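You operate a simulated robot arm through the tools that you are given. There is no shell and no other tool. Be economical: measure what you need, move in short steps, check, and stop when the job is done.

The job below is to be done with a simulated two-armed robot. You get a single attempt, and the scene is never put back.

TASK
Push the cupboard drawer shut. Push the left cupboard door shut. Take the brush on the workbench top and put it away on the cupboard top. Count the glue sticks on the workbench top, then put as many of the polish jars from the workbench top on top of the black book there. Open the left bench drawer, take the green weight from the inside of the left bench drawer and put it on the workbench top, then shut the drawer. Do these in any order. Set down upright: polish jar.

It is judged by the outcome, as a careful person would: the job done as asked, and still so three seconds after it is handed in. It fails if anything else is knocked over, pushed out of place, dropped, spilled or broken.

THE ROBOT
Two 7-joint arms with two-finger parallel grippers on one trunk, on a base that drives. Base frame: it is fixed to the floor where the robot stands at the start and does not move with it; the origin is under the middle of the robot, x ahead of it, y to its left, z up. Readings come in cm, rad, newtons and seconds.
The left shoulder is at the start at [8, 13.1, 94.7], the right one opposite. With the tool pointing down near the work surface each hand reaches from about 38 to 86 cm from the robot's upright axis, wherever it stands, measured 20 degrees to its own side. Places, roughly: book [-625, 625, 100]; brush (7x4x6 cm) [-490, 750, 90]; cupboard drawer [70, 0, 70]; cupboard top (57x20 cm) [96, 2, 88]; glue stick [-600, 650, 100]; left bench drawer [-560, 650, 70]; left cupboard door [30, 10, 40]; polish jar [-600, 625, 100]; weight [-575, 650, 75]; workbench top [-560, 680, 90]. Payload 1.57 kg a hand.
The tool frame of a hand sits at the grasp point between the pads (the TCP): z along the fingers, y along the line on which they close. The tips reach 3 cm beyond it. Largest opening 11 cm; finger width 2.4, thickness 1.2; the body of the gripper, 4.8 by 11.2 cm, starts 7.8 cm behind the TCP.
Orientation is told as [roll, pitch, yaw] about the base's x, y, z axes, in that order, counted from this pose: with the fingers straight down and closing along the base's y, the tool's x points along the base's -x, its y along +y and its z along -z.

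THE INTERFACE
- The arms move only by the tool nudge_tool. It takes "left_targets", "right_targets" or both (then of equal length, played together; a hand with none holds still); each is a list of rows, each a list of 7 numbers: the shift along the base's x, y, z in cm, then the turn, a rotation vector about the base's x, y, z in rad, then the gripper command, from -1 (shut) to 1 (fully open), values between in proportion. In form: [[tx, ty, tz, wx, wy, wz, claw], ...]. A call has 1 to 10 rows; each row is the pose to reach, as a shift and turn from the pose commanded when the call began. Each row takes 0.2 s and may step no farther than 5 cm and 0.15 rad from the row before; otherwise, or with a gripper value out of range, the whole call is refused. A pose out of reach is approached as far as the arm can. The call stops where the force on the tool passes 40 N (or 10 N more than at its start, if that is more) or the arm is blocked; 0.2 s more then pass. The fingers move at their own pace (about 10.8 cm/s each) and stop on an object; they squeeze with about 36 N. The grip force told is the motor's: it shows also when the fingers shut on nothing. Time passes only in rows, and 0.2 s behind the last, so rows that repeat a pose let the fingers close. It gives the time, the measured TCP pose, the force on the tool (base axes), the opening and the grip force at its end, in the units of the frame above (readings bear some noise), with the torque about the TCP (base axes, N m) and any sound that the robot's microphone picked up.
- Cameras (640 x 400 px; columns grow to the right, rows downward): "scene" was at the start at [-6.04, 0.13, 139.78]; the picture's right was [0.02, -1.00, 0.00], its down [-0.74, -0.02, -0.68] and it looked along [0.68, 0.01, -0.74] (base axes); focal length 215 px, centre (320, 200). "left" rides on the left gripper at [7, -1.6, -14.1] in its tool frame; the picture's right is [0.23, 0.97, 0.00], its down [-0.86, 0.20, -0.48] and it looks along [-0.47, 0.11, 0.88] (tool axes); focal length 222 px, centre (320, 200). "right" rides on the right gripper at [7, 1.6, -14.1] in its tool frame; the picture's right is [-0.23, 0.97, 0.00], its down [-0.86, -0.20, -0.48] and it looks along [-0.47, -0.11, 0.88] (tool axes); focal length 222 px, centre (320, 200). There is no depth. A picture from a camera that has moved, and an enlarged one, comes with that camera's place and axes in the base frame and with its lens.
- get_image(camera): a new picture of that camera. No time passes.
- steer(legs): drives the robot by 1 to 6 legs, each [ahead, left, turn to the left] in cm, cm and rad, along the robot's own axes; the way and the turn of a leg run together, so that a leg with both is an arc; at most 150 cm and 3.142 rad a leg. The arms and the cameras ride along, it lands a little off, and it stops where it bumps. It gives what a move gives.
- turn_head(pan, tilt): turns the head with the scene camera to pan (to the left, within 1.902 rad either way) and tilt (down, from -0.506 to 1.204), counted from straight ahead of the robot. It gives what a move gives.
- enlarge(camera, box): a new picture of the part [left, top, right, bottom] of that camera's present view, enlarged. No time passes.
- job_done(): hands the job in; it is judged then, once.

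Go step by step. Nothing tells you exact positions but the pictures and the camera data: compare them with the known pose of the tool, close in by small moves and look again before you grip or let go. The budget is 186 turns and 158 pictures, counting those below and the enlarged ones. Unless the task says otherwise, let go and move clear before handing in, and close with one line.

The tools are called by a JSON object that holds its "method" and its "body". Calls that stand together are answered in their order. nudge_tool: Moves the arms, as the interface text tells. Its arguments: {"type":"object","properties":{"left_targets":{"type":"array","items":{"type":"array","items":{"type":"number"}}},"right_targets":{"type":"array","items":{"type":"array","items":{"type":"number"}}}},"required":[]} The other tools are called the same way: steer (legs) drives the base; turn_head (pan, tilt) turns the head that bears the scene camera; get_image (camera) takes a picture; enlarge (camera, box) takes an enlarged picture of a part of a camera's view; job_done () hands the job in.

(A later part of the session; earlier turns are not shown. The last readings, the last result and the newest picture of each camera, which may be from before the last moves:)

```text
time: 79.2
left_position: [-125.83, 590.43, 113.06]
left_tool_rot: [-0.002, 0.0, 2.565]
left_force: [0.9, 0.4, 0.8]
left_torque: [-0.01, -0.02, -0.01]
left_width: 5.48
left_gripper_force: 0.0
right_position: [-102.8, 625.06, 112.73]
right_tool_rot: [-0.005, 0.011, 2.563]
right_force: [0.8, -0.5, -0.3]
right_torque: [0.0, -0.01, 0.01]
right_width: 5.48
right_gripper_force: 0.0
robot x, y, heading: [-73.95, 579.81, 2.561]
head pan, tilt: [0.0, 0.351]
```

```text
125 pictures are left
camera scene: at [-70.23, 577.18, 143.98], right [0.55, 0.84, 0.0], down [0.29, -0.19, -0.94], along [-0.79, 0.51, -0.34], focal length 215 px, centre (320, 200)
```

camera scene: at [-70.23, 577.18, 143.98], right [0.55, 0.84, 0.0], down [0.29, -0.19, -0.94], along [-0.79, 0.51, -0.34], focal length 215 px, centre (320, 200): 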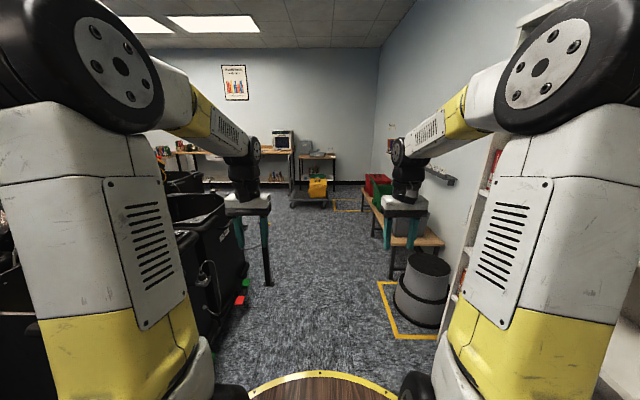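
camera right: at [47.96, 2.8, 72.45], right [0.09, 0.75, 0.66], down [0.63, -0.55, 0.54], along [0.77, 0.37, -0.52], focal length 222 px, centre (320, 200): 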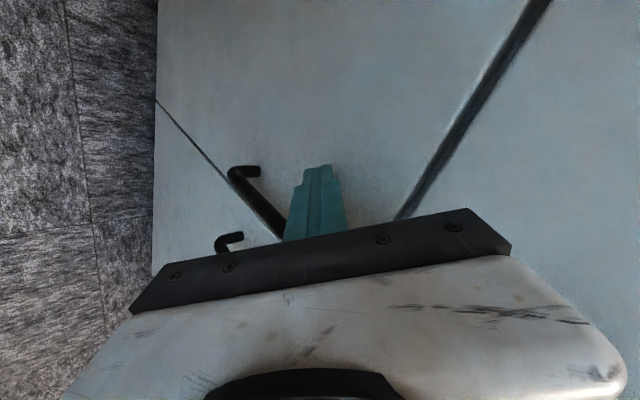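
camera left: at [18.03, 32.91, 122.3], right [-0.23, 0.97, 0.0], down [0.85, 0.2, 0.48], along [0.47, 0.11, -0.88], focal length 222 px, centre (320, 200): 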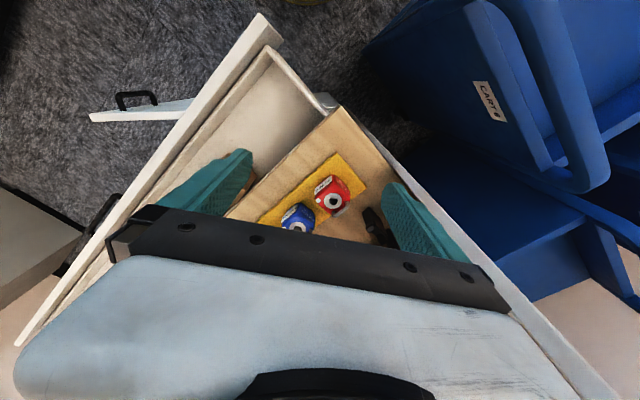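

The aisle ahead is clear to the bench area. I'll drive ahead and look again.

{"method": "steer", "body": {"legs": [[141, -3, 0]]}}

{"method": "turn_head", "body": {"pan": 0.1, "tilt": 0.3}}

{"method": "get_image", "body": {"camera": "scene"}}

```text
time: 86.3
left_position: [-243.01, 673.73, 113.15]
left_tool_rot: [0.0, 0.0, 2.541]
left_force: [-0.4, -0.4, 0.0]
left_torque: [0.0, -0.01, -0.02]
left_width: 5.52
left_gripper_force: 0.0
right_position: [-219.28, 707.78, 112.79]
right_tool_rot: [-0.007, 0.011, 2.539]
right_force: [-0.3, 0.1, -0.8]
right_torque: [0.02, 0.0, 0.03]
right_width: 5.52
right_gripper_force: 0.1
robot x, y, heading: [-191.62, 662.02, 2.545]
head pan, tilt: [0.0, 0.351]
```

```text
time: 87.0
left_position: [-243.07, 673.75, 113.09]
left_tool_rot: [0.001, 0.001, 2.542]
left_force: [-0.4, 0.6, -0.6]
left_torque: [0.01, 0.0, -0.01]
left_width: 5.5
left_gripper_force: 0.1
right_position: [-219.27, 707.87, 112.76]
right_tool_rot: [-0.006, 0.011, 2.54]
right_force: [-0.5, 0.4, -0.5]
right_torque: [-0.03, 0.03, -0.01]
right_width: 5.48
right_gripper_force: 0.1
robot x, y, heading: [-191.51, 662.01, 2.542]
head pan, tilt: [0.099, 0.3]
```

```text
124 pictures are left
camera scene: at [-188.35, 658.45, 144.45], right [0.48, 0.88, 0.0], down [0.26, -0.14, -0.96], along [-0.84, 0.46, -0.3], focal length 215 px, centre (320, 200)
```

scene: 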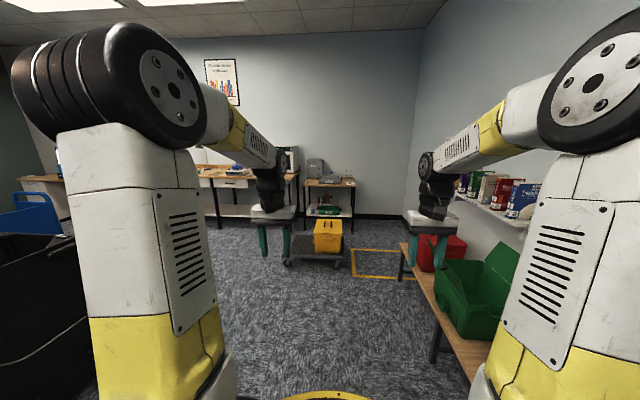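

The bench is at back-left, beyond the dolly. I'll advance about 100 cm and look left for clearance.

{"method": "steer", "body": {"legs": [[105, 5, 0]]}}

{"method": "turn_head", "body": {"pan": 0.5, "tilt": 0.45}}

{"method": "get_image", "body": {"camera": "scene"}}

{"method": "turn_head", "body": {"pan": 0.1, "tilt": 0.5}}

{"method": "get_image", "body": {"camera": "scene"}}

```text
time: 92.4
left_position: [-332.73, 729.42, 113.08]
left_tool_rot: [-0.001, 0.001, 2.539]
left_force: [0.1, -0.1, 0.5]
left_torque: [-0.01, 0.03, -0.01]
left_width: 5.5
left_gripper_force: 0.0
right_position: [-308.83, 763.35, 112.81]
right_tool_rot: [-0.006, 0.009, 2.537]
right_force: [0.0, 0.0, -0.2]
right_torque: [0.03, -0.03, -0.02]
right_width: 5.53
right_gripper_force: 0.1
robot x, y, heading: [-281.2, 717.28, 2.541]
head pan, tilt: [0.099, 0.3]
```

```text
time: 93.3
left_position: [-332.71, 729.38, 113.07]
left_tool_rot: [0.0, -0.001, 2.54]
left_force: [0.9, 0.7, 0.9]
left_torque: [-0.02, -0.01, 0.0]
left_width: 5.49
left_gripper_force: 0.1
right_position: [-308.79, 763.33, 112.78]
right_tool_rot: [-0.006, 0.009, 2.539]
right_force: [-0.2, 0.4, -0.5]
right_torque: [0.0, 0.01, -0.02]
right_width: 5.5
right_gripper_force: 0.1
robot x, y, heading: [-281.66, 717.38, 2.539]
head pan, tilt: [0.499, 0.45]
```

```text
123 pictures are left
camera scene: at [-278.97, 710.38, 143.06], right [0.1, 0.99, 0.0], down [0.43, -0.05, -0.9], along [-0.9, 0.09, -0.44], focal length 215 px, centre (320, 200)
```

scene: 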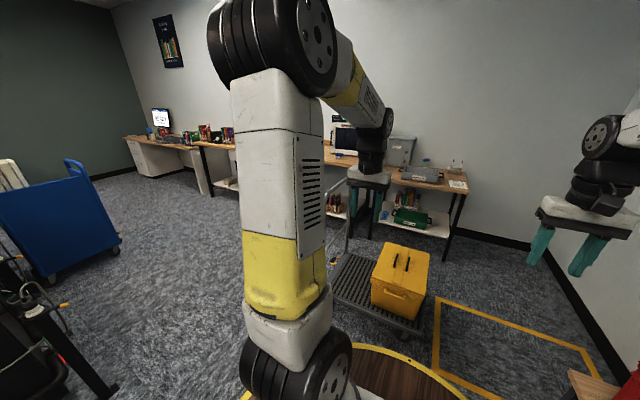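

```text
time: 94.2
left_position: [-332.58, 729.46, 113.12]
left_tool_rot: [-0.001, 0.0, 2.539]
left_force: [0.4, 1.0, -0.6]
left_torque: [0.01, 0.0, 0.01]
left_width: 5.5
left_gripper_force: 0.0
right_position: [-308.75, 763.37, 112.8]
right_tool_rot: [-0.006, 0.01, 2.537]
right_force: [-0.5, 0.0, -0.4]
right_torque: [0.01, 0.02, 0.01]
right_width: 5.49
right_gripper_force: 0.0
robot x, y, heading: [-281.21, 717.62, 2.539]
head pan, tilt: [0.099, 0.499]
```

```text
122 pictures are left
camera scene: at [-277.8, 713.81, 142.61], right [0.48, 0.88, 0.0], down [0.42, -0.23, -0.88], along [-0.77, 0.42, -0.48], focal length 215 px, centre (320, 200)
```

scene: 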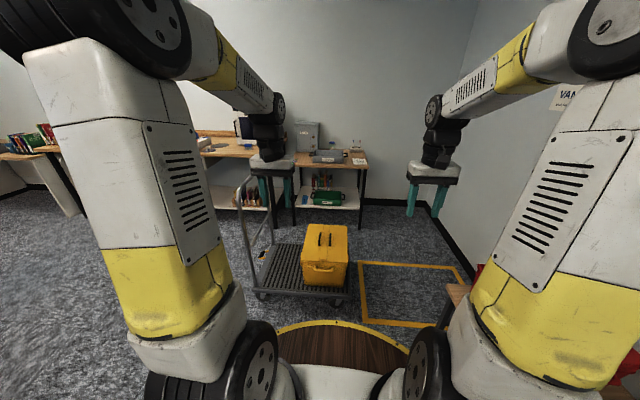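

A dolly with a yellow box stands right of the approach. I'll move left around it to a spot in front of the bench.

{"method": "steer", "body": {"legs": [[55, 131, 0]]}}

{"method": "turn_head", "body": {"pan": 0.0, "tilt": 0.4}}

{"method": "get_image", "body": {"camera": "scene"}}

```text
time: 101.4
left_position: [-453.42, 646.5, 113.15]
left_tool_rot: [0.0, 0.0, 2.56]
left_force: [-0.9, -0.4, -0.4]
left_torque: [-0.01, 0.0, -0.02]
left_width: 5.51
left_gripper_force: 0.0
right_position: [-430.15, 680.94, 112.77]
right_tool_rot: [-0.005, 0.012, 2.558]
right_force: [-0.7, 0.3, 0.6]
right_torque: [-0.01, 0.0, -0.01]
right_width: 5.5
right_gripper_force: 0.1
robot x, y, heading: [-401.46, 635.78, 2.56]
head pan, tilt: [0.099, 0.499]
```

```text
time: 102.1
left_position: [-453.38, 646.58, 113.04]
left_tool_rot: [0.0, 0.0, 2.561]
left_force: [-0.2, -0.5, 0.4]
left_torque: [-0.01, 0.02, 0.01]
left_width: 5.53
left_gripper_force: 0.0
right_position: [-430.13, 681.04, 112.76]
right_tool_rot: [-0.006, 0.01, 2.558]
right_force: [-0.3, 0.2, -0.2]
right_torque: [0.0, -0.02, 0.0]
right_width: 5.51
right_gripper_force: 0.0
robot x, y, heading: [-401.7, 635.43, 2.562]
head pan, tilt: [0.0, 0.4]
```

```text
121 pictures are left
camera scene: at [-397.85, 632.93, 143.52], right [0.55, 0.84, 0.0], down [0.33, -0.21, -0.92], along [-0.77, 0.51, -0.39], focal length 215 px, centre (320, 200)
```

scene: 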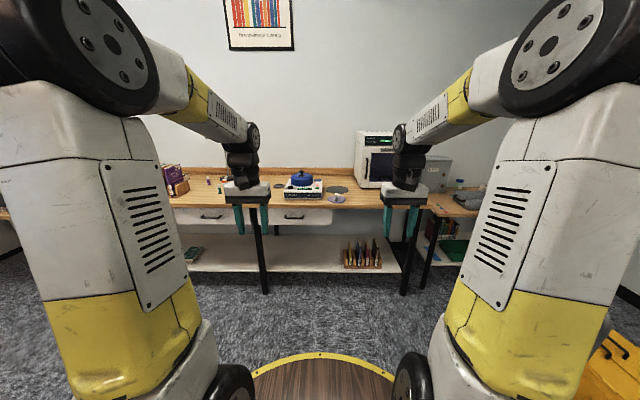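

I'm now facing the bench squarely. I'll move 30 cm closer and survey the top.

{"method": "steer", "body": {"legs": [[30, 10, 0.0]]}}

{"method": "get_image", "body": {"camera": "scene"}}

{"method": "enlarge", "body": {"camera": "scene", "box": [160, 140, 480, 260]}}

{"method": "turn_head", "body": {"pan": 0.7, "tilt": 0.5}}

{"method": "get_image", "body": {"camera": "scene"}}

```text
time: 104.2
left_position: [-484.34, 655.1, 113.02]
left_tool_rot: [-0.001, 0.001, 2.556]
left_force: [-0.2, 0.5, 0.6]
left_torque: [-0.02, 0.01, -0.04]
left_width: 5.51
left_gripper_force: 0.0
right_position: [-461.05, 689.51, 112.86]
right_tool_rot: [-0.006, 0.01, 2.553]
right_force: [-0.2, 0.3, -1.2]
right_torque: [-0.01, -0.02, 0.0]
right_width: 5.5
right_gripper_force: 0.1
robot x, y, heading: [-432.85, 644.4, 2.555]
head pan, tilt: [0.0, 0.4]
```

```text
120 pictures are left
camera scene: at [-428.87, 641.25, 143.53], right [0.55, 0.83, 0.0], down [0.32, -0.22, -0.92], along [-0.77, 0.51, -0.39], focal length 215 px, centre (320, 200)
```

scene: 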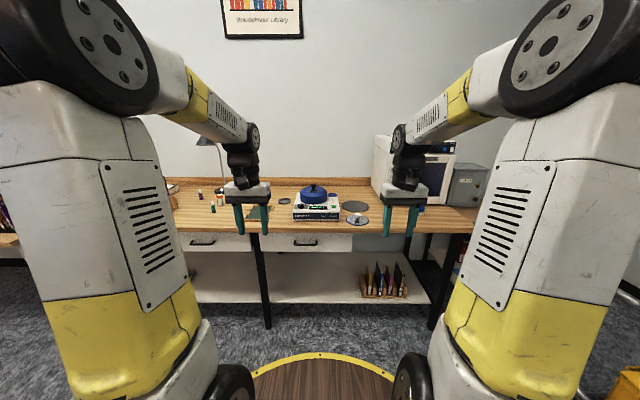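

```text
2.00 times, centred on (320, 200) of scene
camera zoom: at [-428.87, 641.25, 143.53], right [0.55, 0.83, 0.0], down [0.32, -0.22, -0.92], along [-0.77, 0.51, -0.39], focal length 430 px, centre (320, 200)
```

zoom: 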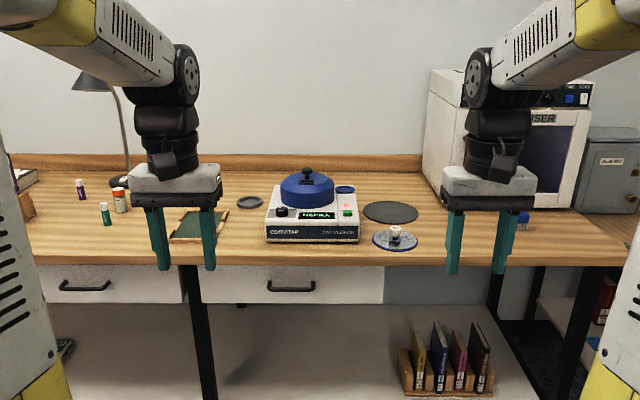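

```text
time: 105.3
left_position: [-484.32, 655.14, 113.02]
left_tool_rot: [0.0, 0.0, 2.555]
left_force: [-0.5, -0.8, -0.5]
left_torque: [0.01, -0.01, 0.01]
left_width: 5.5
left_gripper_force: 0.1
right_position: [-461.14, 689.47, 112.85]
right_tool_rot: [-0.006, 0.009, 2.554]
right_force: [-0.7, -0.1, -0.3]
right_torque: [0.01, -0.02, 0.0]
right_width: 5.54
right_gripper_force: 0.1
robot x, y, heading: [-433.05, 643.92, 2.548]
head pan, tilt: [0.7, 0.499]
```

```text
118 pictures are left
camera scene: at [-430.21, 635.11, 142.61], right [-0.11, 0.99, 0.0], down [0.48, 0.05, -0.88], along [-0.87, -0.1, -0.48], focal length 215 px, centre (320, 200)
```

scene: 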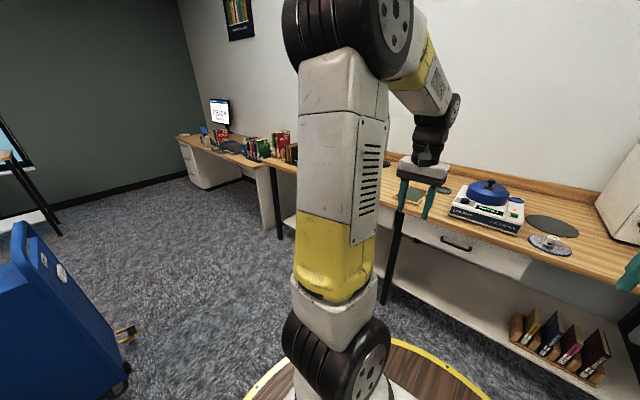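

The brush (blue, knobbed) is around (-490,750). The left drawer handle is near (-540,643). I'll shift left in front of the left drawer and survey the objects on that side.

{"method": "steer", "body": {"legs": [[15, 56, 0.03]]}}

{"method": "turn_head", "body": {"pan": 0.0, "tilt": 0.6}}

{"method": "get_image", "body": {"camera": "scene"}}

{"method": "enlarge", "body": {"camera": "scene", "box": [160, 90, 480, 290]}}

{"method": "get_image", "body": {"camera": "left"}}

```text
time: 108.6
left_position: [-527.65, 614.62, 113.11]
left_tool_rot: [-0.001, -0.001, 2.594]
left_force: [0.4, -0.3, -0.7]
left_torque: [0.03, -0.02, -0.03]
left_width: 5.5
left_gripper_force: 0.0
right_position: [-505.65, 649.74, 112.8]
right_tool_rot: [-0.006, 0.01, 2.593]
right_force: [0.3, 0.3, 0.9]
right_torque: [0.03, 0.01, 0.01]
right_width: 5.49
right_gripper_force: 0.1
robot x, y, heading: [-475.79, 605.33, 2.593]
head pan, tilt: [0.7, 0.499]
```

```text
time: 109.6
left_position: [-527.58, 614.4, 113.0]
left_tool_rot: [0.001, 0.0, 2.592]
left_force: [-0.3, 0.5, -0.2]
left_torque: [-0.02, -0.04, 0.03]
left_width: 5.47
left_gripper_force: 0.2
right_position: [-505.59, 649.68, 112.79]
right_tool_rot: [-0.006, 0.011, 2.59]
right_force: [1.0, -0.1, 1.0]
right_torque: [0.01, 0.01, -0.02]
right_width: 5.48
right_gripper_force: 0.1
robot x, y, heading: [-475.65, 605.45, 2.59]
head pan, tilt: [0.0, 0.6]
```

```text
117 pictures are left
camera scene: at [-471.28, 602.57, 141.7], right [0.52, 0.85, 0.0], down [0.48, -0.29, -0.83], along [-0.7, 0.43, -0.56], focal length 215 px, centre (320, 200)
```

scene: 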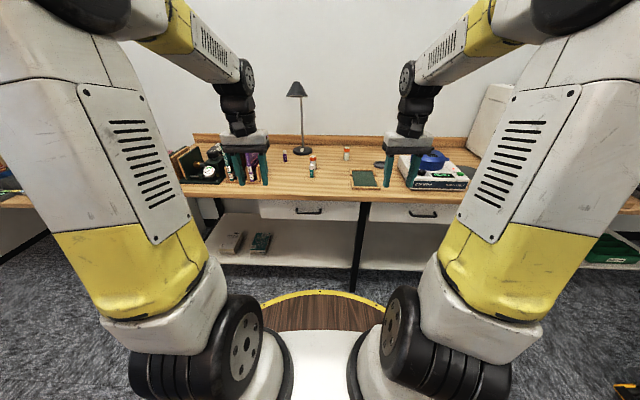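

```text
2.00 times, centred on (320, 190) of scene
camera zoom: at [-471.28, 602.57, 141.7], right [0.52, 0.85, 0.0], down [0.48, -0.29, -0.83], along [-0.7, 0.43, -0.56], focal length 430 px, centre (320, 220)
```

zoom: 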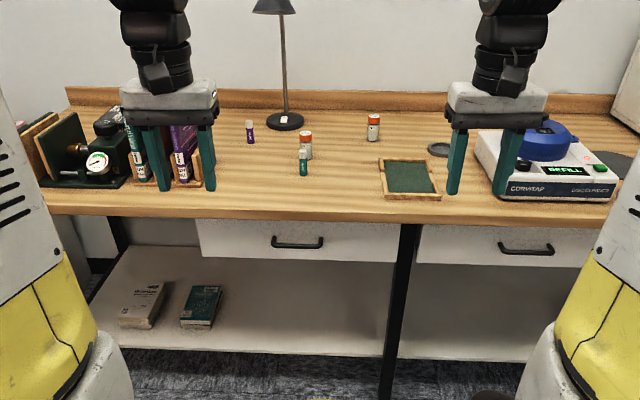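

```text
115 pictures are left
camera left: at [-520.72, 612.36, 127.23], right [-0.31, -0.95, 0.0], down [-0.83, 0.28, 0.48], along [-0.45, 0.15, -0.88], focal length 222 px, centre (320, 200)
```

left: 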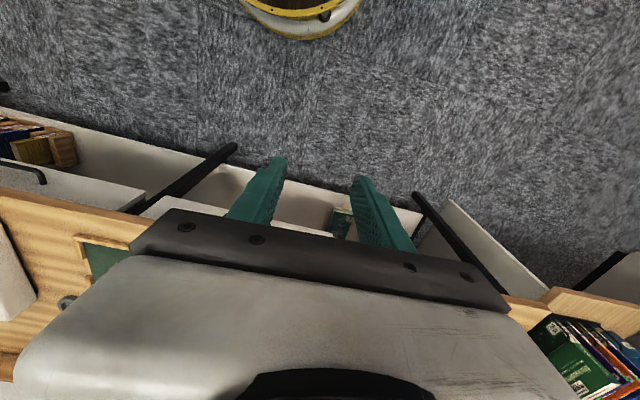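

I need a clearer view of the top. I'll raise both hands out of the way.

{"method": "nudge_tool", "body": {"left_targets": [[0, 0, 4.5, 0, 0, 0, 0], [0, 0, 9, 0, 0, 0, 0], [0, 0, 13.5, 0, 0, 0, 0], [0, 0, 18, 0, 0, 0, 0], [0, 0, 22, 0, 0, 0, 0]], "right_targets": [[0, 0, 4.5, 0, 0, 0, 0], [0, 0, 9, 0, 0, 0, 0], [0, 0, 13.5, 0, 0, 0, 0], [0, 0, 18, 0, 0, 0, 0], [0, 0, 22, 0, 0, 0, 0]]}}

{"method": "enlarge", "body": {"camera": "scene", "box": [160, 120, 320, 220]}}

{"method": "enlarge", "body": {"camera": "scene", "box": [270, 120, 430, 220]}}

```text
time: 110.8
left_position: [-527.71, 614.64, 135.21]
left_tool_rot: [0.0, 0.0, 2.594]
left_force: [-0.7, 0.0, 0.6]
left_torque: [0.01, -0.01, 0.0]
left_width: 5.51
left_gripper_force: 0.0
right_position: [-505.58, 649.74, 134.89]
right_tool_rot: [-0.005, 0.01, 2.589]
right_force: [0.7, 0.5, 0.5]
right_torque: [-0.02, -0.01, 0.0]
right_width: 5.48
right_gripper_force: 0.0
robot x, y, heading: [-475.61, 605.77, 2.599]
head pan, tilt: [0.0, 0.6]
```

```text
4.00 times, centred on (240, 170) of scene
camera zoom: at [-471.28, 602.58, 141.7], right [0.52, 0.85, 0.0], down [0.48, -0.29, -0.82], along [-0.7, 0.43, -0.57], focal length 860 px, centre (640, 320)
```

zoom: 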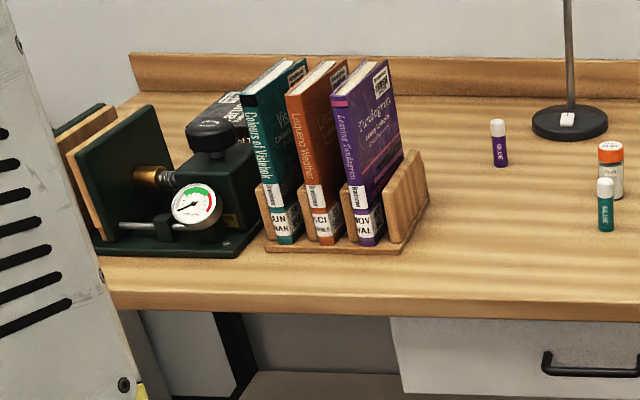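

```text
4.00 times, centred on (350, 170) of scene
camera zoom: at [-471.28, 602.58, 141.7], right [0.52, 0.85, 0.0], down [0.48, -0.29, -0.82], along [-0.7, 0.43, -0.57], focal length 860 px, centre (200, 320)
```

zoom: 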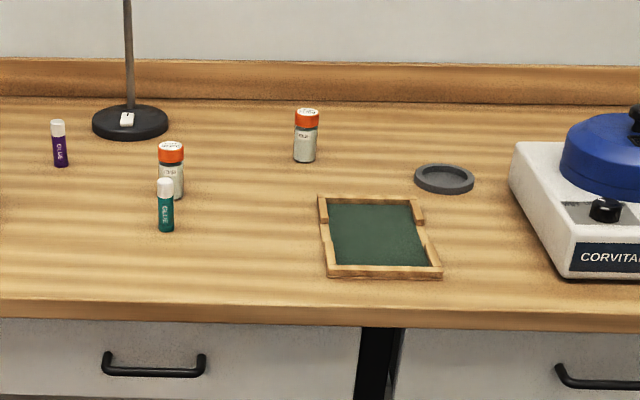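

I see 2 glue sticks (purple and green) and 2 orange-capped jars so far. I haven't found the black book, and some things may hide behind the bookstand. I'll check the wrist cameras.

{"method": "get_image", "body": {"camera": "left"}}

{"method": "get_image", "body": {"camera": "right"}}

```text
112 pictures are left
camera left: at [-520.82, 612.47, 149.35], right [-0.31, -0.95, 0.0], down [-0.83, 0.28, 0.48], along [-0.45, 0.15, -0.88], focal length 222 px, centre (320, 200)
```

left: 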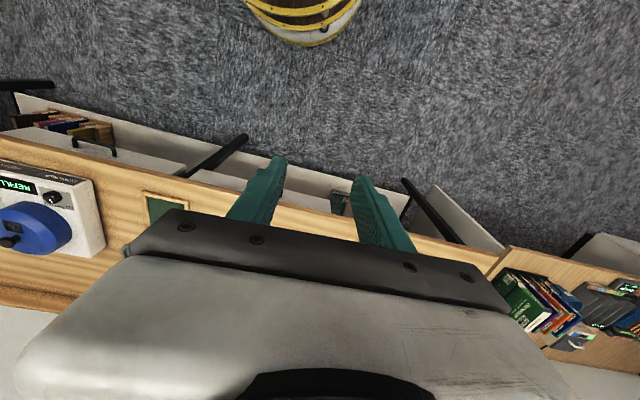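

```text
111 pictures are left
camera right: at [-500.61, 644.83, 149.06], right [-0.7, -0.71, -0.01], down [-0.63, 0.62, 0.47], along [-0.33, 0.34, -0.88], focal length 222 px, centre (320, 200)
```

right: 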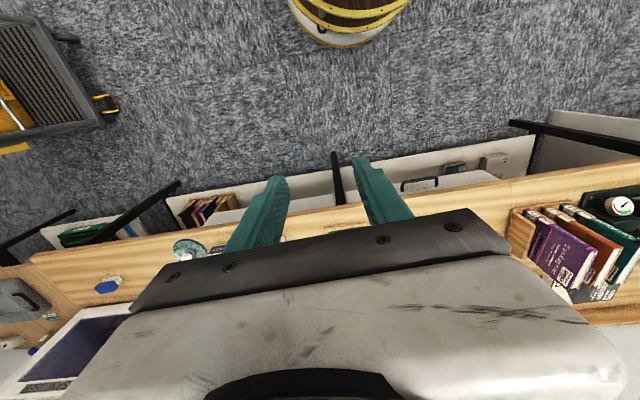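

{"method": "enlarge", "body": {"camera": "right", "box": [480, 170, 640, 330]}}

{"method": "turn_head", "body": {"pan": 0.3, "tilt": 0.6}}

{"method": "get_image", "body": {"camera": "scene"}}

```text
2.50 times, centred on (560, 250) of right
camera zoom: at [-500.61, 644.83, 149.06], right [-0.7, -0.71, -0.01], down [-0.63, 0.62, 0.47], along [-0.33, 0.34, -0.88], focal length 555 px, centre (-280, 75)
```

zoom: 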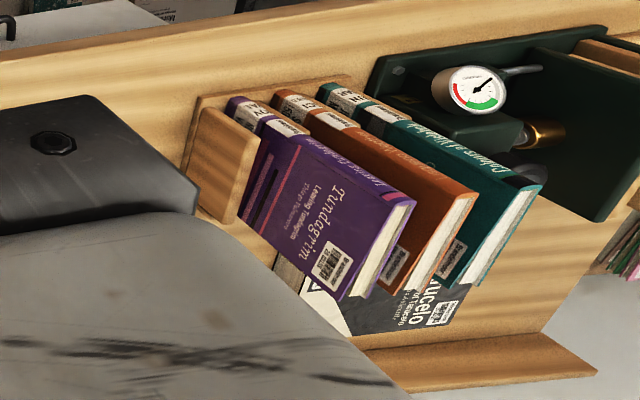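

```text
time: 111.6
left_position: [-527.71, 614.73, 135.05]
left_tool_rot: [0.0, 0.0, 2.594]
left_force: [-0.4, 0.6, 0.5]
left_torque: [0.01, 0.0, -0.01]
left_width: 5.5
left_gripper_force: 0.0
right_position: [-505.6, 649.81, 134.73]
right_tool_rot: [-0.004, 0.01, 2.592]
right_force: [1.1, 0.5, -0.8]
right_torque: [0.02, 0.0, 0.01]
right_width: 5.51
right_gripper_force: 0.0
robot x, y, heading: [-475.17, 605.12, 2.594]
head pan, tilt: [0.3, 0.6]
```

```text
109 pictures are left
camera scene: at [-472.3, 600.15, 141.7], right [0.25, 0.97, 0.0], down [0.55, -0.14, -0.82], along [-0.8, 0.2, -0.57], focal length 215 px, centre (320, 200)
```

scene: 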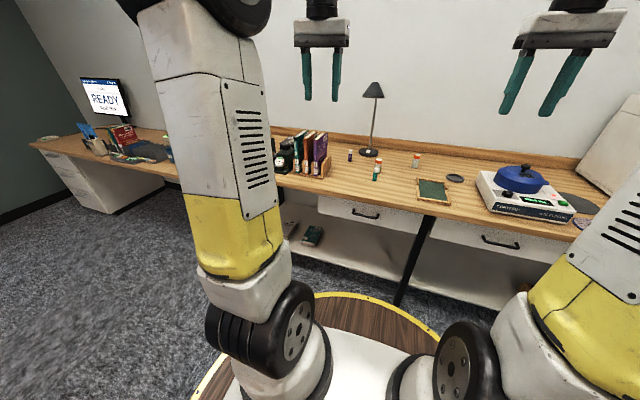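

A black book lies flat behind the bookstand, around (-622,622). I counted 2 glue sticks so far and will verify the hidden spots later. First the left drawer: its handle is about (-547,643,76). I'll orient the left gripper to grip the bar horizontally.

{"method": "nudge_tool", "body": {"left_targets": [[1.5, 0.8, -3.5, 0, 0, 0.15, 0.2], [3, 1.6, -7, 0, 0, 0.3, 0.2], [4.6, 2.4, -10.5, 0, 0, 0.45, 0.2], [6.1, 3.2, -14, 0, 0, 0.6, 0.2], [7.7, 4, -17.5, 0, 0, 0.75, 0.2], [9.2, 4.8, -21, 0, 0, 0.9, 0.2], [10.8, 5.6, -24.5, 0, 0, 1.05, 0.2], [12.3, 6.4, -28, 0, 0, 1.2, 0.2], [13.9, 7.2, -31.5, 0, 0, 1.35, 0.2], [15.4, 7.9, -35, 0, 0, 1.5, 0.2]]}}

{"method": "nudge_tool", "body": {"left_targets": [[0, 0, -2, 0.075, 0.13, 0, 0.2], [0, 0, -4, 0.15, 0.26, 0, 0.2], [0, 0, -6, 0.225, 0.39, 0, 0.2], [0, 0, -8, 0.3, 0.52, 0, 0.2], [0, 0, -10, 0.375, 0.65, 0, 0.2], [0, 0, -12, 0.45, 0.779, 0, 0.2], [0, 0, -14, 0.525, 0.909, 0, 0.2], [0, 0, -16, 0.6, 1.039, 0, 0.2], [0, 0, -18, 0.675, 1.169, 0, 0.2], [0, 0, -20, 0.75, 1.298, 0, 0.2]]}}

{"method": "get_image", "body": {"camera": "left"}}

{"method": "turn_head", "body": {"pan": 0.0, "tilt": 0.8}}

{"method": "get_image", "body": {"camera": "scene"}}

```text
time: 113.8
left_position: [-512.1, 622.51, 100.39]
left_tool_rot: [0.0, -0.001, -2.189]
left_force: [0.5, 0.1, 0.5]
left_torque: [0.02, 0.03, 0.01]
left_width: 6.58
left_gripper_force: 0.0
right_position: [-505.55, 649.82, 134.77]
right_tool_rot: [-0.005, 0.011, 2.592]
right_force: [0.2, -0.4, 0.0]
right_torque: [0.03, 0.0, -0.01]
right_width: 5.51
right_gripper_force: 0.1
robot x, y, heading: [-475.46, 605.48, 2.589]
head pan, tilt: [0.3, 0.6]
```

```text
time: 115.2
left_position: [-518.75, 633.64, 95.98]
left_tool_rot: [-0.779, 0.443, -1.911]
left_force: [-0.3, -0.6, 0.5]
left_torque: [0.01, 0.01, 0.02]
left_width: 6.59
left_gripper_force: 0.0
left hand out of reach, approached as far as the arm can: row 3, 4, 5, 6
right_position: [-504.95, 650.39, 134.94]
right_tool_rot: [-0.006, 0.007, 2.571]
right_force: [1.0, -1.1, 0.9]
right_torque: [0.05, 0.02, 0.0]
right_width: 5.51
right_gripper_force: 0.1
robot x, y, heading: [-475.77, 605.34, 2.598]
head pan, tilt: [0.3, 0.6]
stopped in row 6 (left hand): the arm was blocked; the commanded pose is now the measured one
```

```text
108 pictures are left
camera left: at [-509.87, 632.25, 109.14], right [0.82, 0.24, -0.52], down [0.16, -0.97, -0.19], along [-0.55, 0.07, -0.83], focal length 222 px, centre (320, 200)
```

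left: 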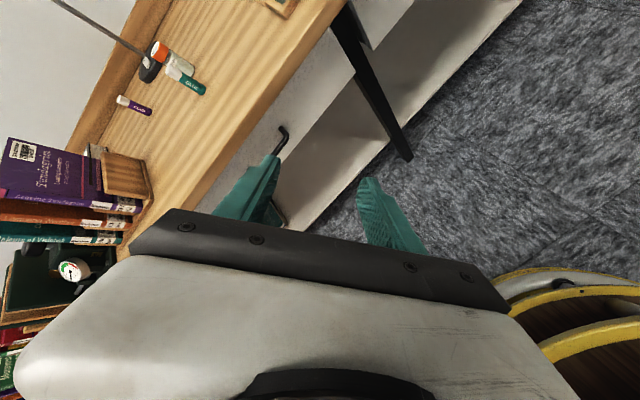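

```text
time: 116.0
left_position: [-518.71, 633.74, 95.95]
left_tool_rot: [-0.776, 0.443, -1.912]
left_force: [0.3, -0.5, -0.2]
left_torque: [0.0, 0.0, 0.0]
left_width: 6.61
left_gripper_force: 0.0
right_position: [-504.94, 650.35, 134.99]
right_tool_rot: [-0.005, 0.006, 2.573]
right_force: [-0.7, -0.2, 0.1]
right_torque: [-0.01, -0.02, 0.03]
right_width: 5.49
right_gripper_force: 0.0
robot x, y, heading: [-475.88, 605.42, 2.591]
head pan, tilt: [0.0, 0.799]
```

```text
107 pictures are left
camera scene: at [-470.61, 602.17, 140.02], right [0.52, 0.85, 0.0], down [0.61, -0.37, -0.7], along [-0.6, 0.36, -0.72], focal length 215 px, centre (320, 200)
```

scene: 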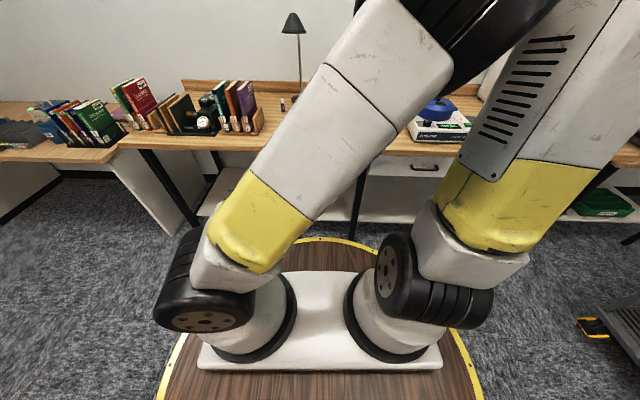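

The arm is too folded there and the arms touched. I'll reverse that tilt, back the robot off, and retry with more reach.

{"method": "nudge_tool", "body": {"left_targets": [[1, -2, 1, -0.072, -0.125, 0, 0.2], [2, -4, 2, -0.145, -0.251, 0, 0.2], [3, -6, 3, -0.217, -0.377, 0, 0.2], [4, -8, 4, -0.29, -0.502, 0, 0.2], [5, -10, 5, -0.362, -0.627, 0, 0.2], [6.5, -11, 6, -0.435, -0.753, 0, 0.2]]}}

{"method": "get_image", "body": {"camera": "scene"}}

```text
time: 117.4
left_position: [-512.2, 622.68, 101.89]
left_tool_rot: [0.086, 0.15, -1.641]
left_force: [-0.4, -0.2, -0.4]
left_torque: [0.04, 0.04, -0.02]
left_width: 6.6
left_gripper_force: 0.1
right_position: [-504.91, 650.17, 134.88]
right_tool_rot: [-0.005, 0.007, 2.575]
right_force: [0.0, 0.3, 0.4]
right_torque: [-0.01, 0.03, -0.02]
right_width: 5.49
right_gripper_force: 0.2
robot x, y, heading: [-475.53, 605.12, 2.596]
head pan, tilt: [0.0, 0.799]
```

```text
106 pictures are left
camera scene: at [-470.6, 602.16, 140.02], right [0.52, 0.85, 0.0], down [0.61, -0.37, -0.7], along [-0.6, 0.36, -0.72], focal length 215 px, centre (320, 200)
```

scene: 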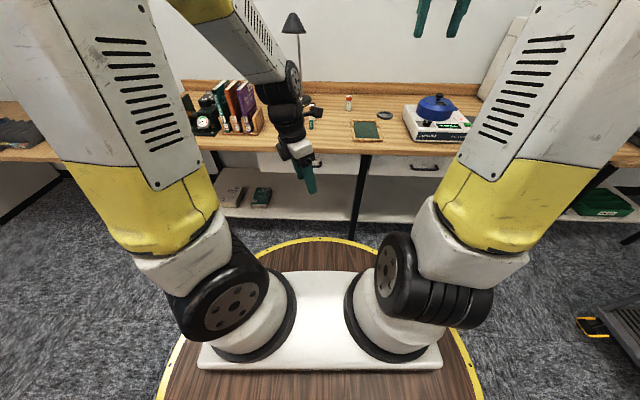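

Recovered. Now I'll straighten the left tool and move it farther out ahead (with the right hand moved aside).

{"method": "nudge_tool", "body": {"left_targets": [[-3.5, 2, -0.4, -0.036, 0.024, -0.11, 0.2], [-7, 4, -0.8, -0.072, 0.048, -0.22, 0.2], [-10.5, 6, -1.2, -0.108, 0.072, -0.33, 0.2], [-14.9, 8.4, -1.9, -0.144, 0.096, -0.45, 0.2]], "right_targets": [[2, 3.5, 0, 0, 0, 0, 0], [4, 7, 0, 0, 0, 0, 0], [6, 10.5, 0, 0, 0, 0, 0], [8, 14, 0, 0, 0, 0, 0]]}}

{"method": "nudge_tool", "body": {"left_targets": [[0, 0, -1, 0.07, 0.121, 0, 0.2], [0, 0, -2, 0.14, 0.242, 0, 0.2], [0, 0, -3, 0.21, 0.363, 0, 0.2], [0, 0, -4, 0.28, 0.485, 0, 0.2]]}}

{"method": "get_image", "body": {"camera": "scene"}}

```text
refused: row 4 steps farther than a row can; nothing moved
```

```text
time: 118.4
left_position: [-515.45, 627.06, 100.4]
left_tool_rot: [-0.449, 0.365, -1.782]
left_force: [2.2, 1.1, 0.9]
left_torque: [-0.11, 0.17, 0.1]
left_width: 6.61
left_gripper_force: 0.0
left hand out of reach, approached as far as the arm can: row 3, 4
right_position: [-504.93, 650.23, 134.95]
right_tool_rot: [-0.004, 0.007, 2.574]
right_force: [0.7, -1.2, 0.3]
right_torque: [0.08, 0.02, 0.01]
right_width: 5.5
right_gripper_force: 0.1
robot x, y, heading: [-475.77, 605.4, 2.594]
head pan, tilt: [0.0, 0.799]
```

```text
105 pictures are left
camera scene: at [-470.52, 602.12, 140.01], right [0.52, 0.85, 0.0], down [0.61, -0.37, -0.7], along [-0.6, 0.36, -0.72], focal length 215 px, centre (320, 200)
```

scene: 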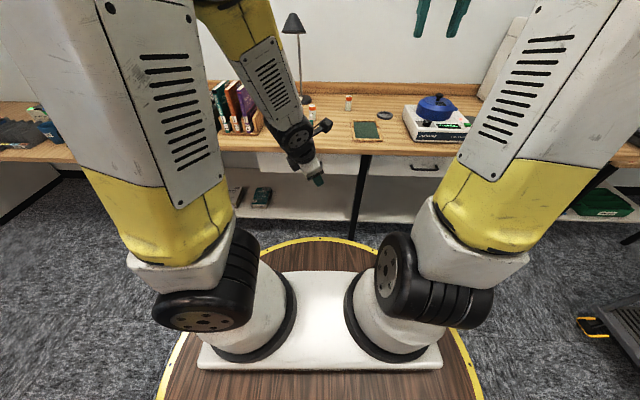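

Yaw +90 puts the wrist in a poor configuration. I'll undo it and use the opposite yaw for the left hand.

{"method": "nudge_tool", "body": {"left_targets": [[-2, 1, 1.2, -0.113, -0.09, 0, 0.2], [-4, 2, 2.4, -0.226, -0.181, 0, 0.2], [-6, 3, 3.6, -0.338, -0.272, 0, 0.2], [-9, 4, 5, -0.451, -0.362, 0, 0.2]], "right_targets": [[2, 3.5, 0, 0, 0, 0, 0], [4, 7, 0, 0, 0, 0, 0], [6, 10.5, 0, 0, 0, 0, 0], [8, 14, 0, 0, 0, 0, 0]]}}

{"method": "nudge_tool", "body": {"left_targets": [[0, 0, 0, 0, 0, -0.15, 0.2], [0, 0, 0, 0, 0, -0.3, 0.2], [0, 0, 0, 0, 0, -0.45, 0.2], [0, 0, 0, 0, 0, -0.6, 0.2], [0, 0, 0, 0, 0, -0.75, 0.2], [0, 0, 0, 0, 0, -0.9, 0.2], [0, 0, 0, 0, 0, -1.05, 0.2], [0, 0, 0, 0, 0, -1.2, 0.2], [0, 0, 0, 0, 0, -1.35, 0.2], [0, 0, 0, 0, 0, -1.5, 0.2]]}}

```text
time: 119.4
left_position: [-524.39, 631.12, 105.49]
left_tool_rot: [-0.01, -0.023, -1.706]
left_force: [-0.4, -0.9, 0.5]
left_torque: [0.07, 0.04, 0.0]
left_width: 6.61
left_gripper_force: 0.1
right_position: [-496.93, 664.09, 134.76]
right_tool_rot: [-0.005, 0.008, 2.574]
right_force: [-0.4, -0.3, -0.3]
right_torque: [0.04, 0.03, 0.02]
right_width: 5.5
right_gripper_force: 0.1
robot x, y, heading: [-475.21, 605.34, 2.593]
head pan, tilt: [0.0, 0.799]
```

```text
time: 121.6
left_position: [-524.58, 631.12, 105.29]
left_tool_rot: [-0.013, -0.023, 3.073]
left_force: [-0.5, 0.6, -0.2]
left_torque: [0.0, -0.01, 0.02]
left_width: 6.59
left_gripper_force: 0.0
right_position: [-497.07, 664.05, 134.82]
right_tool_rot: [-0.005, 0.007, 2.574]
right_force: [0.9, 0.5, -0.6]
right_torque: [0.02, 0.0, -0.04]
right_width: 5.51
right_gripper_force: 0.1
robot x, y, heading: [-475.36, 605.53, 2.59]
head pan, tilt: [0.0, 0.799]
```

{"method": "nudge_tool", "body": {"left_targets": [[0, 0, 0, 0, 0, -0.15, 0.2], [0, 0, 0, 0, 0, -0.3, 0.2], [0, 0, 0, 0, 0, -0.45, 0.2], [0, 0, 0, 0, 0, -0.6, 0.2], [0, 0, 0, 0, 0, -0.75, 0.2], [0, 0, 0, 0, 0, -0.9, 0.2], [0, 0, 0, 0, 0, -1.05, 0.2], [0, 0, 0, 0, 0, -1.2, 0.2], [0, 0, 0, 0, 0, -1.35, 0.2], [0, 0, 0, 0, 0, -1.5, 0.2]]}}

{"method": "nudge_tool", "body": {"left_targets": [[0, 0, 0, 0, 0, -0.13, 0.2], [0, 0, 0, 0, 0, -0.26, 0.2], [0, 0, 0, 0, 0, -0.39, 0.2], [0, 0, 0, 0, 0, -0.53, 0.2]]}}

{"method": "nudge_tool", "body": {"left_targets": [[0, 0, -1, 0.07, 0.121, 0, 0.2], [0, 0, -2, 0.14, 0.242, 0, 0.2], [0, 0, -3, 0.21, 0.363, 0, 0.2], [0, 0, -4, 0.28, 0.485, 0, 0.2], [0, 0, -5, 0.35, 0.606, 0, 0.2], [0, 0, -6, 0.42, 0.727, 0, 0.2], [0, 0, -7, 0.49, 0.848, 0, 0.2]]}}

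{"method": "get_image", "body": {"camera": "scene"}}

```text
time: 123.8
left_position: [-524.56, 631.16, 105.39]
left_tool_rot: [-0.014, -0.024, 1.575]
left_force: [0.7, 0.7, -0.2]
left_torque: [0.03, 0.01, 0.04]
left_width: 6.61
left_gripper_force: 0.2
right_position: [-497.01, 664.1, 134.73]
right_tool_rot: [-0.005, 0.007, 2.574]
right_force: [0.1, -0.3, 0.2]
right_torque: [0.0, 0.0, 0.02]
right_width: 5.49
right_gripper_force: 0.1
robot x, y, heading: [-475.68, 605.07, 2.593]
head pan, tilt: [0.0, 0.799]
```

```text
time: 124.8
left_position: [-524.59, 631.19, 105.31]
left_tool_rot: [-0.014, -0.024, 1.044]
left_force: [0.5, 0.1, 0.0]
left_torque: [0.01, 0.01, -0.03]
left_width: 6.59
left_gripper_force: 0.0
right_position: [-497.08, 664.13, 134.83]
right_tool_rot: [-0.006, 0.007, 2.575]
right_force: [0.7, 0.1, -0.7]
right_torque: [0.01, 0.0, 0.02]
right_width: 5.51
right_gripper_force: 0.0
robot x, y, heading: [-475.39, 605.59, 2.592]
head pan, tilt: [0.0, 0.799]
```

```text
time: 126.4
left_position: [-524.43, 631.18, 98.29]
left_tool_rot: [0.968, -0.014, 1.028]
left_force: [1.3, -0.4, 0.9]
left_torque: [0.01, -0.02, -0.01]
left_width: 6.61
left_gripper_force: 0.1
right_position: [-497.0, 663.85, 134.86]
right_tool_rot: [-0.006, 0.006, 2.574]
right_force: [0.5, -0.3, -0.1]
right_torque: [0.02, 0.03, 0.0]
right_width: 5.53
right_gripper_force: 0.1
robot x, y, heading: [-475.65, 605.39, 2.591]
head pan, tilt: [0.0, 0.799]
```

```text
104 pictures are left
camera scene: at [-470.6, 602.16, 140.02], right [0.52, 0.85, 0.0], down [0.61, -0.37, -0.7], along [-0.6, 0.36, -0.72], focal length 215 px, centre (320, 200)
```

scene: 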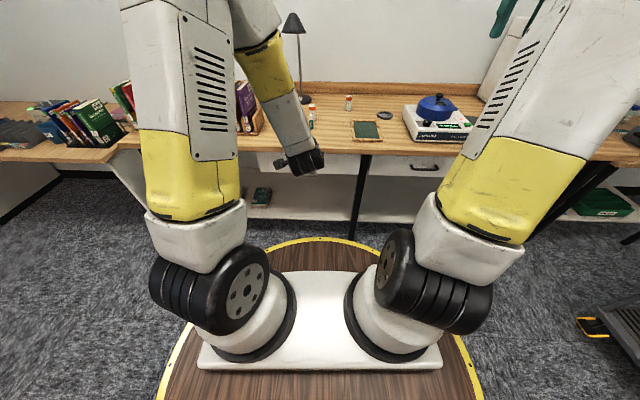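

This orientation works. I'll continue tilting and lower toward handle height.

{"method": "nudge_tool", "body": {"left_targets": [[0, 0, -4, 0.06, 0.104, 0, 0.2], [0, 0, -8, 0.12, 0.208, 0, 0.2], [0, 0, -12, 0.18, 0.312, 0, 0.2], [0, 0, -16, 0.22, 0.38, 0, 0.2], [0, 0, -20, 0.22, 0.38, 0, 0.2]]}}

{"method": "get_image", "body": {"camera": "left"}}

{"method": "get_image", "body": {"camera": "scene"}}

```text
time: 127.6
left_position: [-524.18, 631.28, 78.18]
left_tool_rot: [1.401, -0.003, 1.021]
left_force: [-0.5, 0.2, 0.1]
left_torque: [-0.01, -0.01, 0.0]
left_width: 6.6
left_gripper_force: 0.0
right_position: [-497.05, 664.03, 134.78]
right_tool_rot: [-0.005, 0.008, 2.575]
right_force: [-0.1, -0.3, 1.0]
right_torque: [-0.01, -0.03, -0.03]
right_width: 5.5
right_gripper_force: 0.1
robot x, y, heading: [-475.86, 605.11, 2.596]
head pan, tilt: [0.0, 0.799]
```

```text
103 pictures are left
camera left: at [-515.75, 617.97, 79.01], right [-0.26, -0.11, 0.96], down [0.82, 0.5, 0.28], along [-0.51, 0.86, -0.04], focal length 222 px, centre (320, 200)
```

left: 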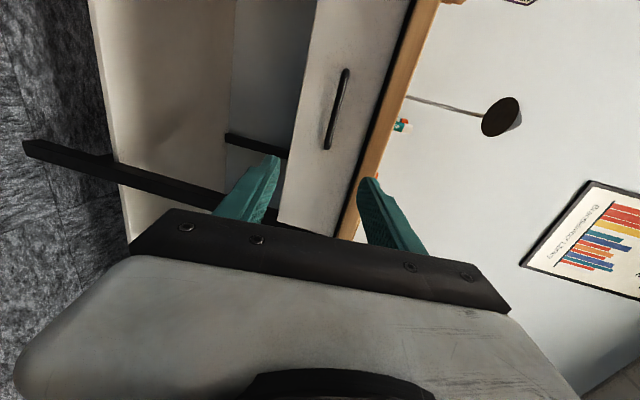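

```text
102 pictures are left
camera scene: at [-470.63, 602.17, 140.02], right [0.52, 0.85, 0.0], down [0.61, -0.37, -0.7], along [-0.59, 0.36, -0.72], focal length 215 px, centre (320, 200)
```

scene: 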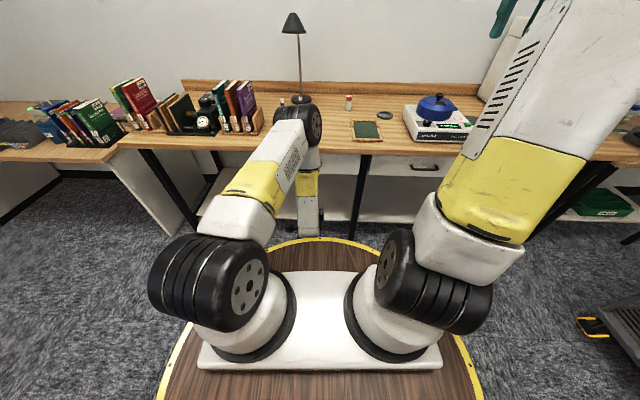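

The handle is at along-bench centre and z≈76. I'll align and advance toward the bar.

{"method": "nudge_tool", "body": {"left_targets": [[-1, -1.7, -1.8, 0, 0, 0, 0.2], [-4.5, 0.3, -1.8, 0, 0, 0, 0.2], [-8, 2.3, -1.8, 0, 0, 0, 0.2], [-11.4, 4.3, -1.8, 0, 0, 0, 0.2], [-14, 5.8, -1.8, 0, 0, 0, 0.2]]}}

{"method": "get_image", "body": {"camera": "left"}}

```text
time: 128.8
left_position: [-538.57, 636.83, 76.65]
left_tool_rot: [1.406, -0.006, 1.022]
left_force: [0.0, -0.4, 0.7]
left_torque: [0.0, 0.0, -0.02]
left_width: 6.58
left_gripper_force: 0.1
right_position: [-497.02, 664.1, 134.69]
right_tool_rot: [-0.006, 0.006, 2.574]
right_force: [0.2, 0.5, -0.7]
right_torque: [0.02, 0.02, 0.01]
right_width: 5.51
right_gripper_force: 0.0
robot x, y, heading: [-475.65, 605.27, 2.597]
head pan, tilt: [0.0, 0.799]
```

```text
101 pictures are left
camera left: at [-529.94, 623.59, 77.36], right [-0.26, -0.11, 0.96], down [0.82, 0.5, 0.28], along [-0.51, 0.86, -0.04], focal length 222 px, centre (320, 200)
```

left: 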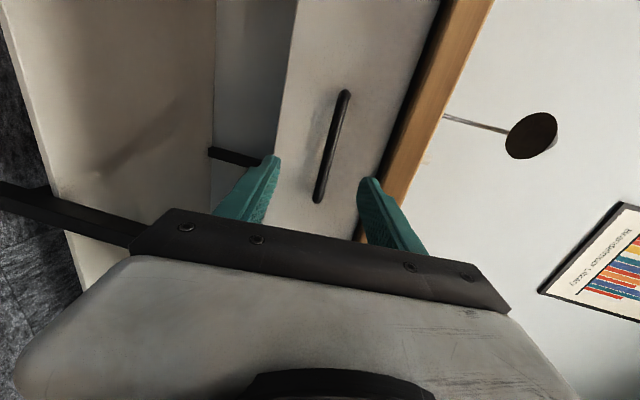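

The bar centre is at depth 794, z≈76. I'll advance 7.5 cm and close on it.

{"method": "nudge_tool", "body": {"left_targets": [[-2.2, 1.3, -0.1, 0, 0, 0, 0.2], [-4.4, 2.5, -0.2, 0, 0, 0, 0.2], [-6.5, 3.75, -0.3, 0, 0, 0, 0.2], [-6.5, 3.75, -0.3, 0, 0, 0, -1], [-6.5, 3.75, -0.3, 0, 0, 0, -1], [-6.5, 3.75, -0.3, 0, 0, 0, -1]]}}

{"method": "get_image", "body": {"camera": "left"}}

```text
time: 130.2
left_position: [-545.14, 640.93, 76.29]
left_tool_rot: [1.41, -0.001, 1.022]
left_force: [-2.1, 0.3, 6.0]
left_torque: [-0.49, 0.51, -0.19]
left_width: 1.18
left_gripper_force: 29.0
right_position: [-497.03, 664.12, 134.76]
right_tool_rot: [-0.006, 0.009, 2.574]
right_force: [-0.2, 0.0, -0.5]
right_torque: [-0.04, -0.01, -0.03]
right_width: 5.48
right_gripper_force: 0.1
robot x, y, heading: [-475.62, 605.25, 2.596]
head pan, tilt: [0.0, 0.799]
```

```text
100 pictures are left
camera left: at [-536.49, 627.52, 76.99], right [-0.25, -0.11, 0.96], down [0.82, 0.5, 0.28], along [-0.51, 0.86, -0.03], focal length 222 px, centre (320, 200)
```

left: 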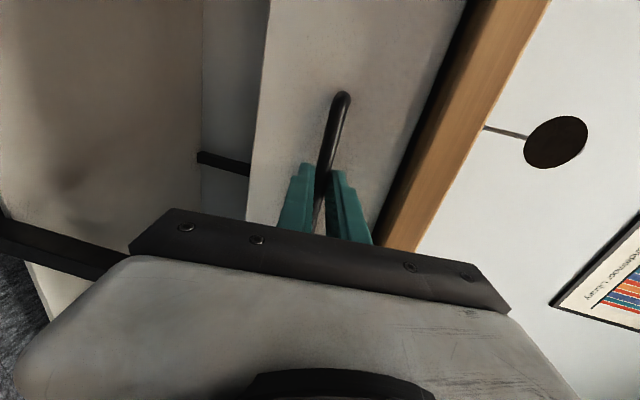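

The bar is gripped (1.18 cm). I'll pull the drawer open by reversing the base.

{"method": "steer", "body": {"legs": [[-22, -0.5, 0]]}}

{"method": "turn_head", "body": {"pan": 0.0, "tilt": 0.7}}

{"method": "get_image", "body": {"camera": "scene"}}

```text
time: 131.9
left_position: [-525.16, 629.41, 76.22]
left_tool_rot: [1.406, -0.001, 1.021]
left_force: [-12.0, -18.1, 16.0]
left_torque: [-0.38, 0.64, 0.38]
left_width: 1.17
left_gripper_force: 29.0
right_position: [-476.98, 652.41, 134.76]
right_tool_rot: [-0.009, 0.006, 2.57]
right_force: [-0.2, 0.2, -0.2]
right_torque: [-0.03, 0.0, -0.03]
right_width: 5.52
right_gripper_force: 0.1
robot x, y, heading: [-455.76, 593.63, 2.588]
head pan, tilt: [0.0, 0.799]
```

```text
time: 132.6
left_position: [-525.14, 629.5, 76.26]
left_tool_rot: [1.408, -0.004, 1.023]
left_force: [-1.6, -2.1, 2.3]
left_torque: [-0.42, 0.33, -0.49]
left_width: 1.16
left_gripper_force: 29.3
right_position: [-477.03, 652.57, 134.73]
right_tool_rot: [-0.007, 0.008, 2.568]
right_force: [0.0, 0.0, -0.8]
right_torque: [-0.01, 0.0, 0.04]
right_width: 5.51
right_gripper_force: 0.0
robot x, y, heading: [-455.63, 593.93, 2.591]
head pan, tilt: [0.0, 0.7]
```

```text
99 pictures are left
camera scene: at [-451.16, 590.82, 140.84], right [0.52, 0.85, 0.0], down [0.55, -0.34, -0.76], along [-0.65, 0.4, -0.64], focal length 215 px, centre (320, 200)
```

scene: 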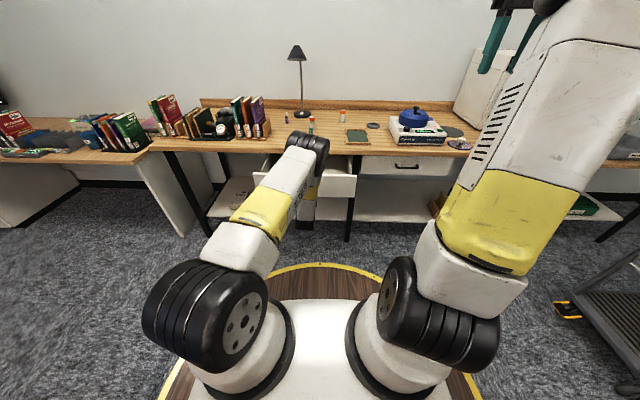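

The drawer is open about 22 cm. I'll zoom in to look for the weight.

{"method": "enlarge", "body": {"camera": "scene", "box": [230, 130, 390, 230]}}

```text
4.00 times, centred on (310, 180) of scene
camera zoom: at [-451.16, 590.82, 140.84], right [0.52, 0.85, 0.0], down [0.55, -0.34, -0.76], along [-0.65, 0.4, -0.64], focal length 860 px, centre (360, 280)
```

zoom: 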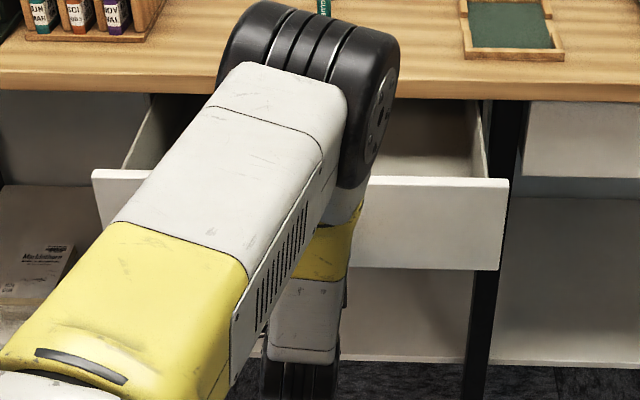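

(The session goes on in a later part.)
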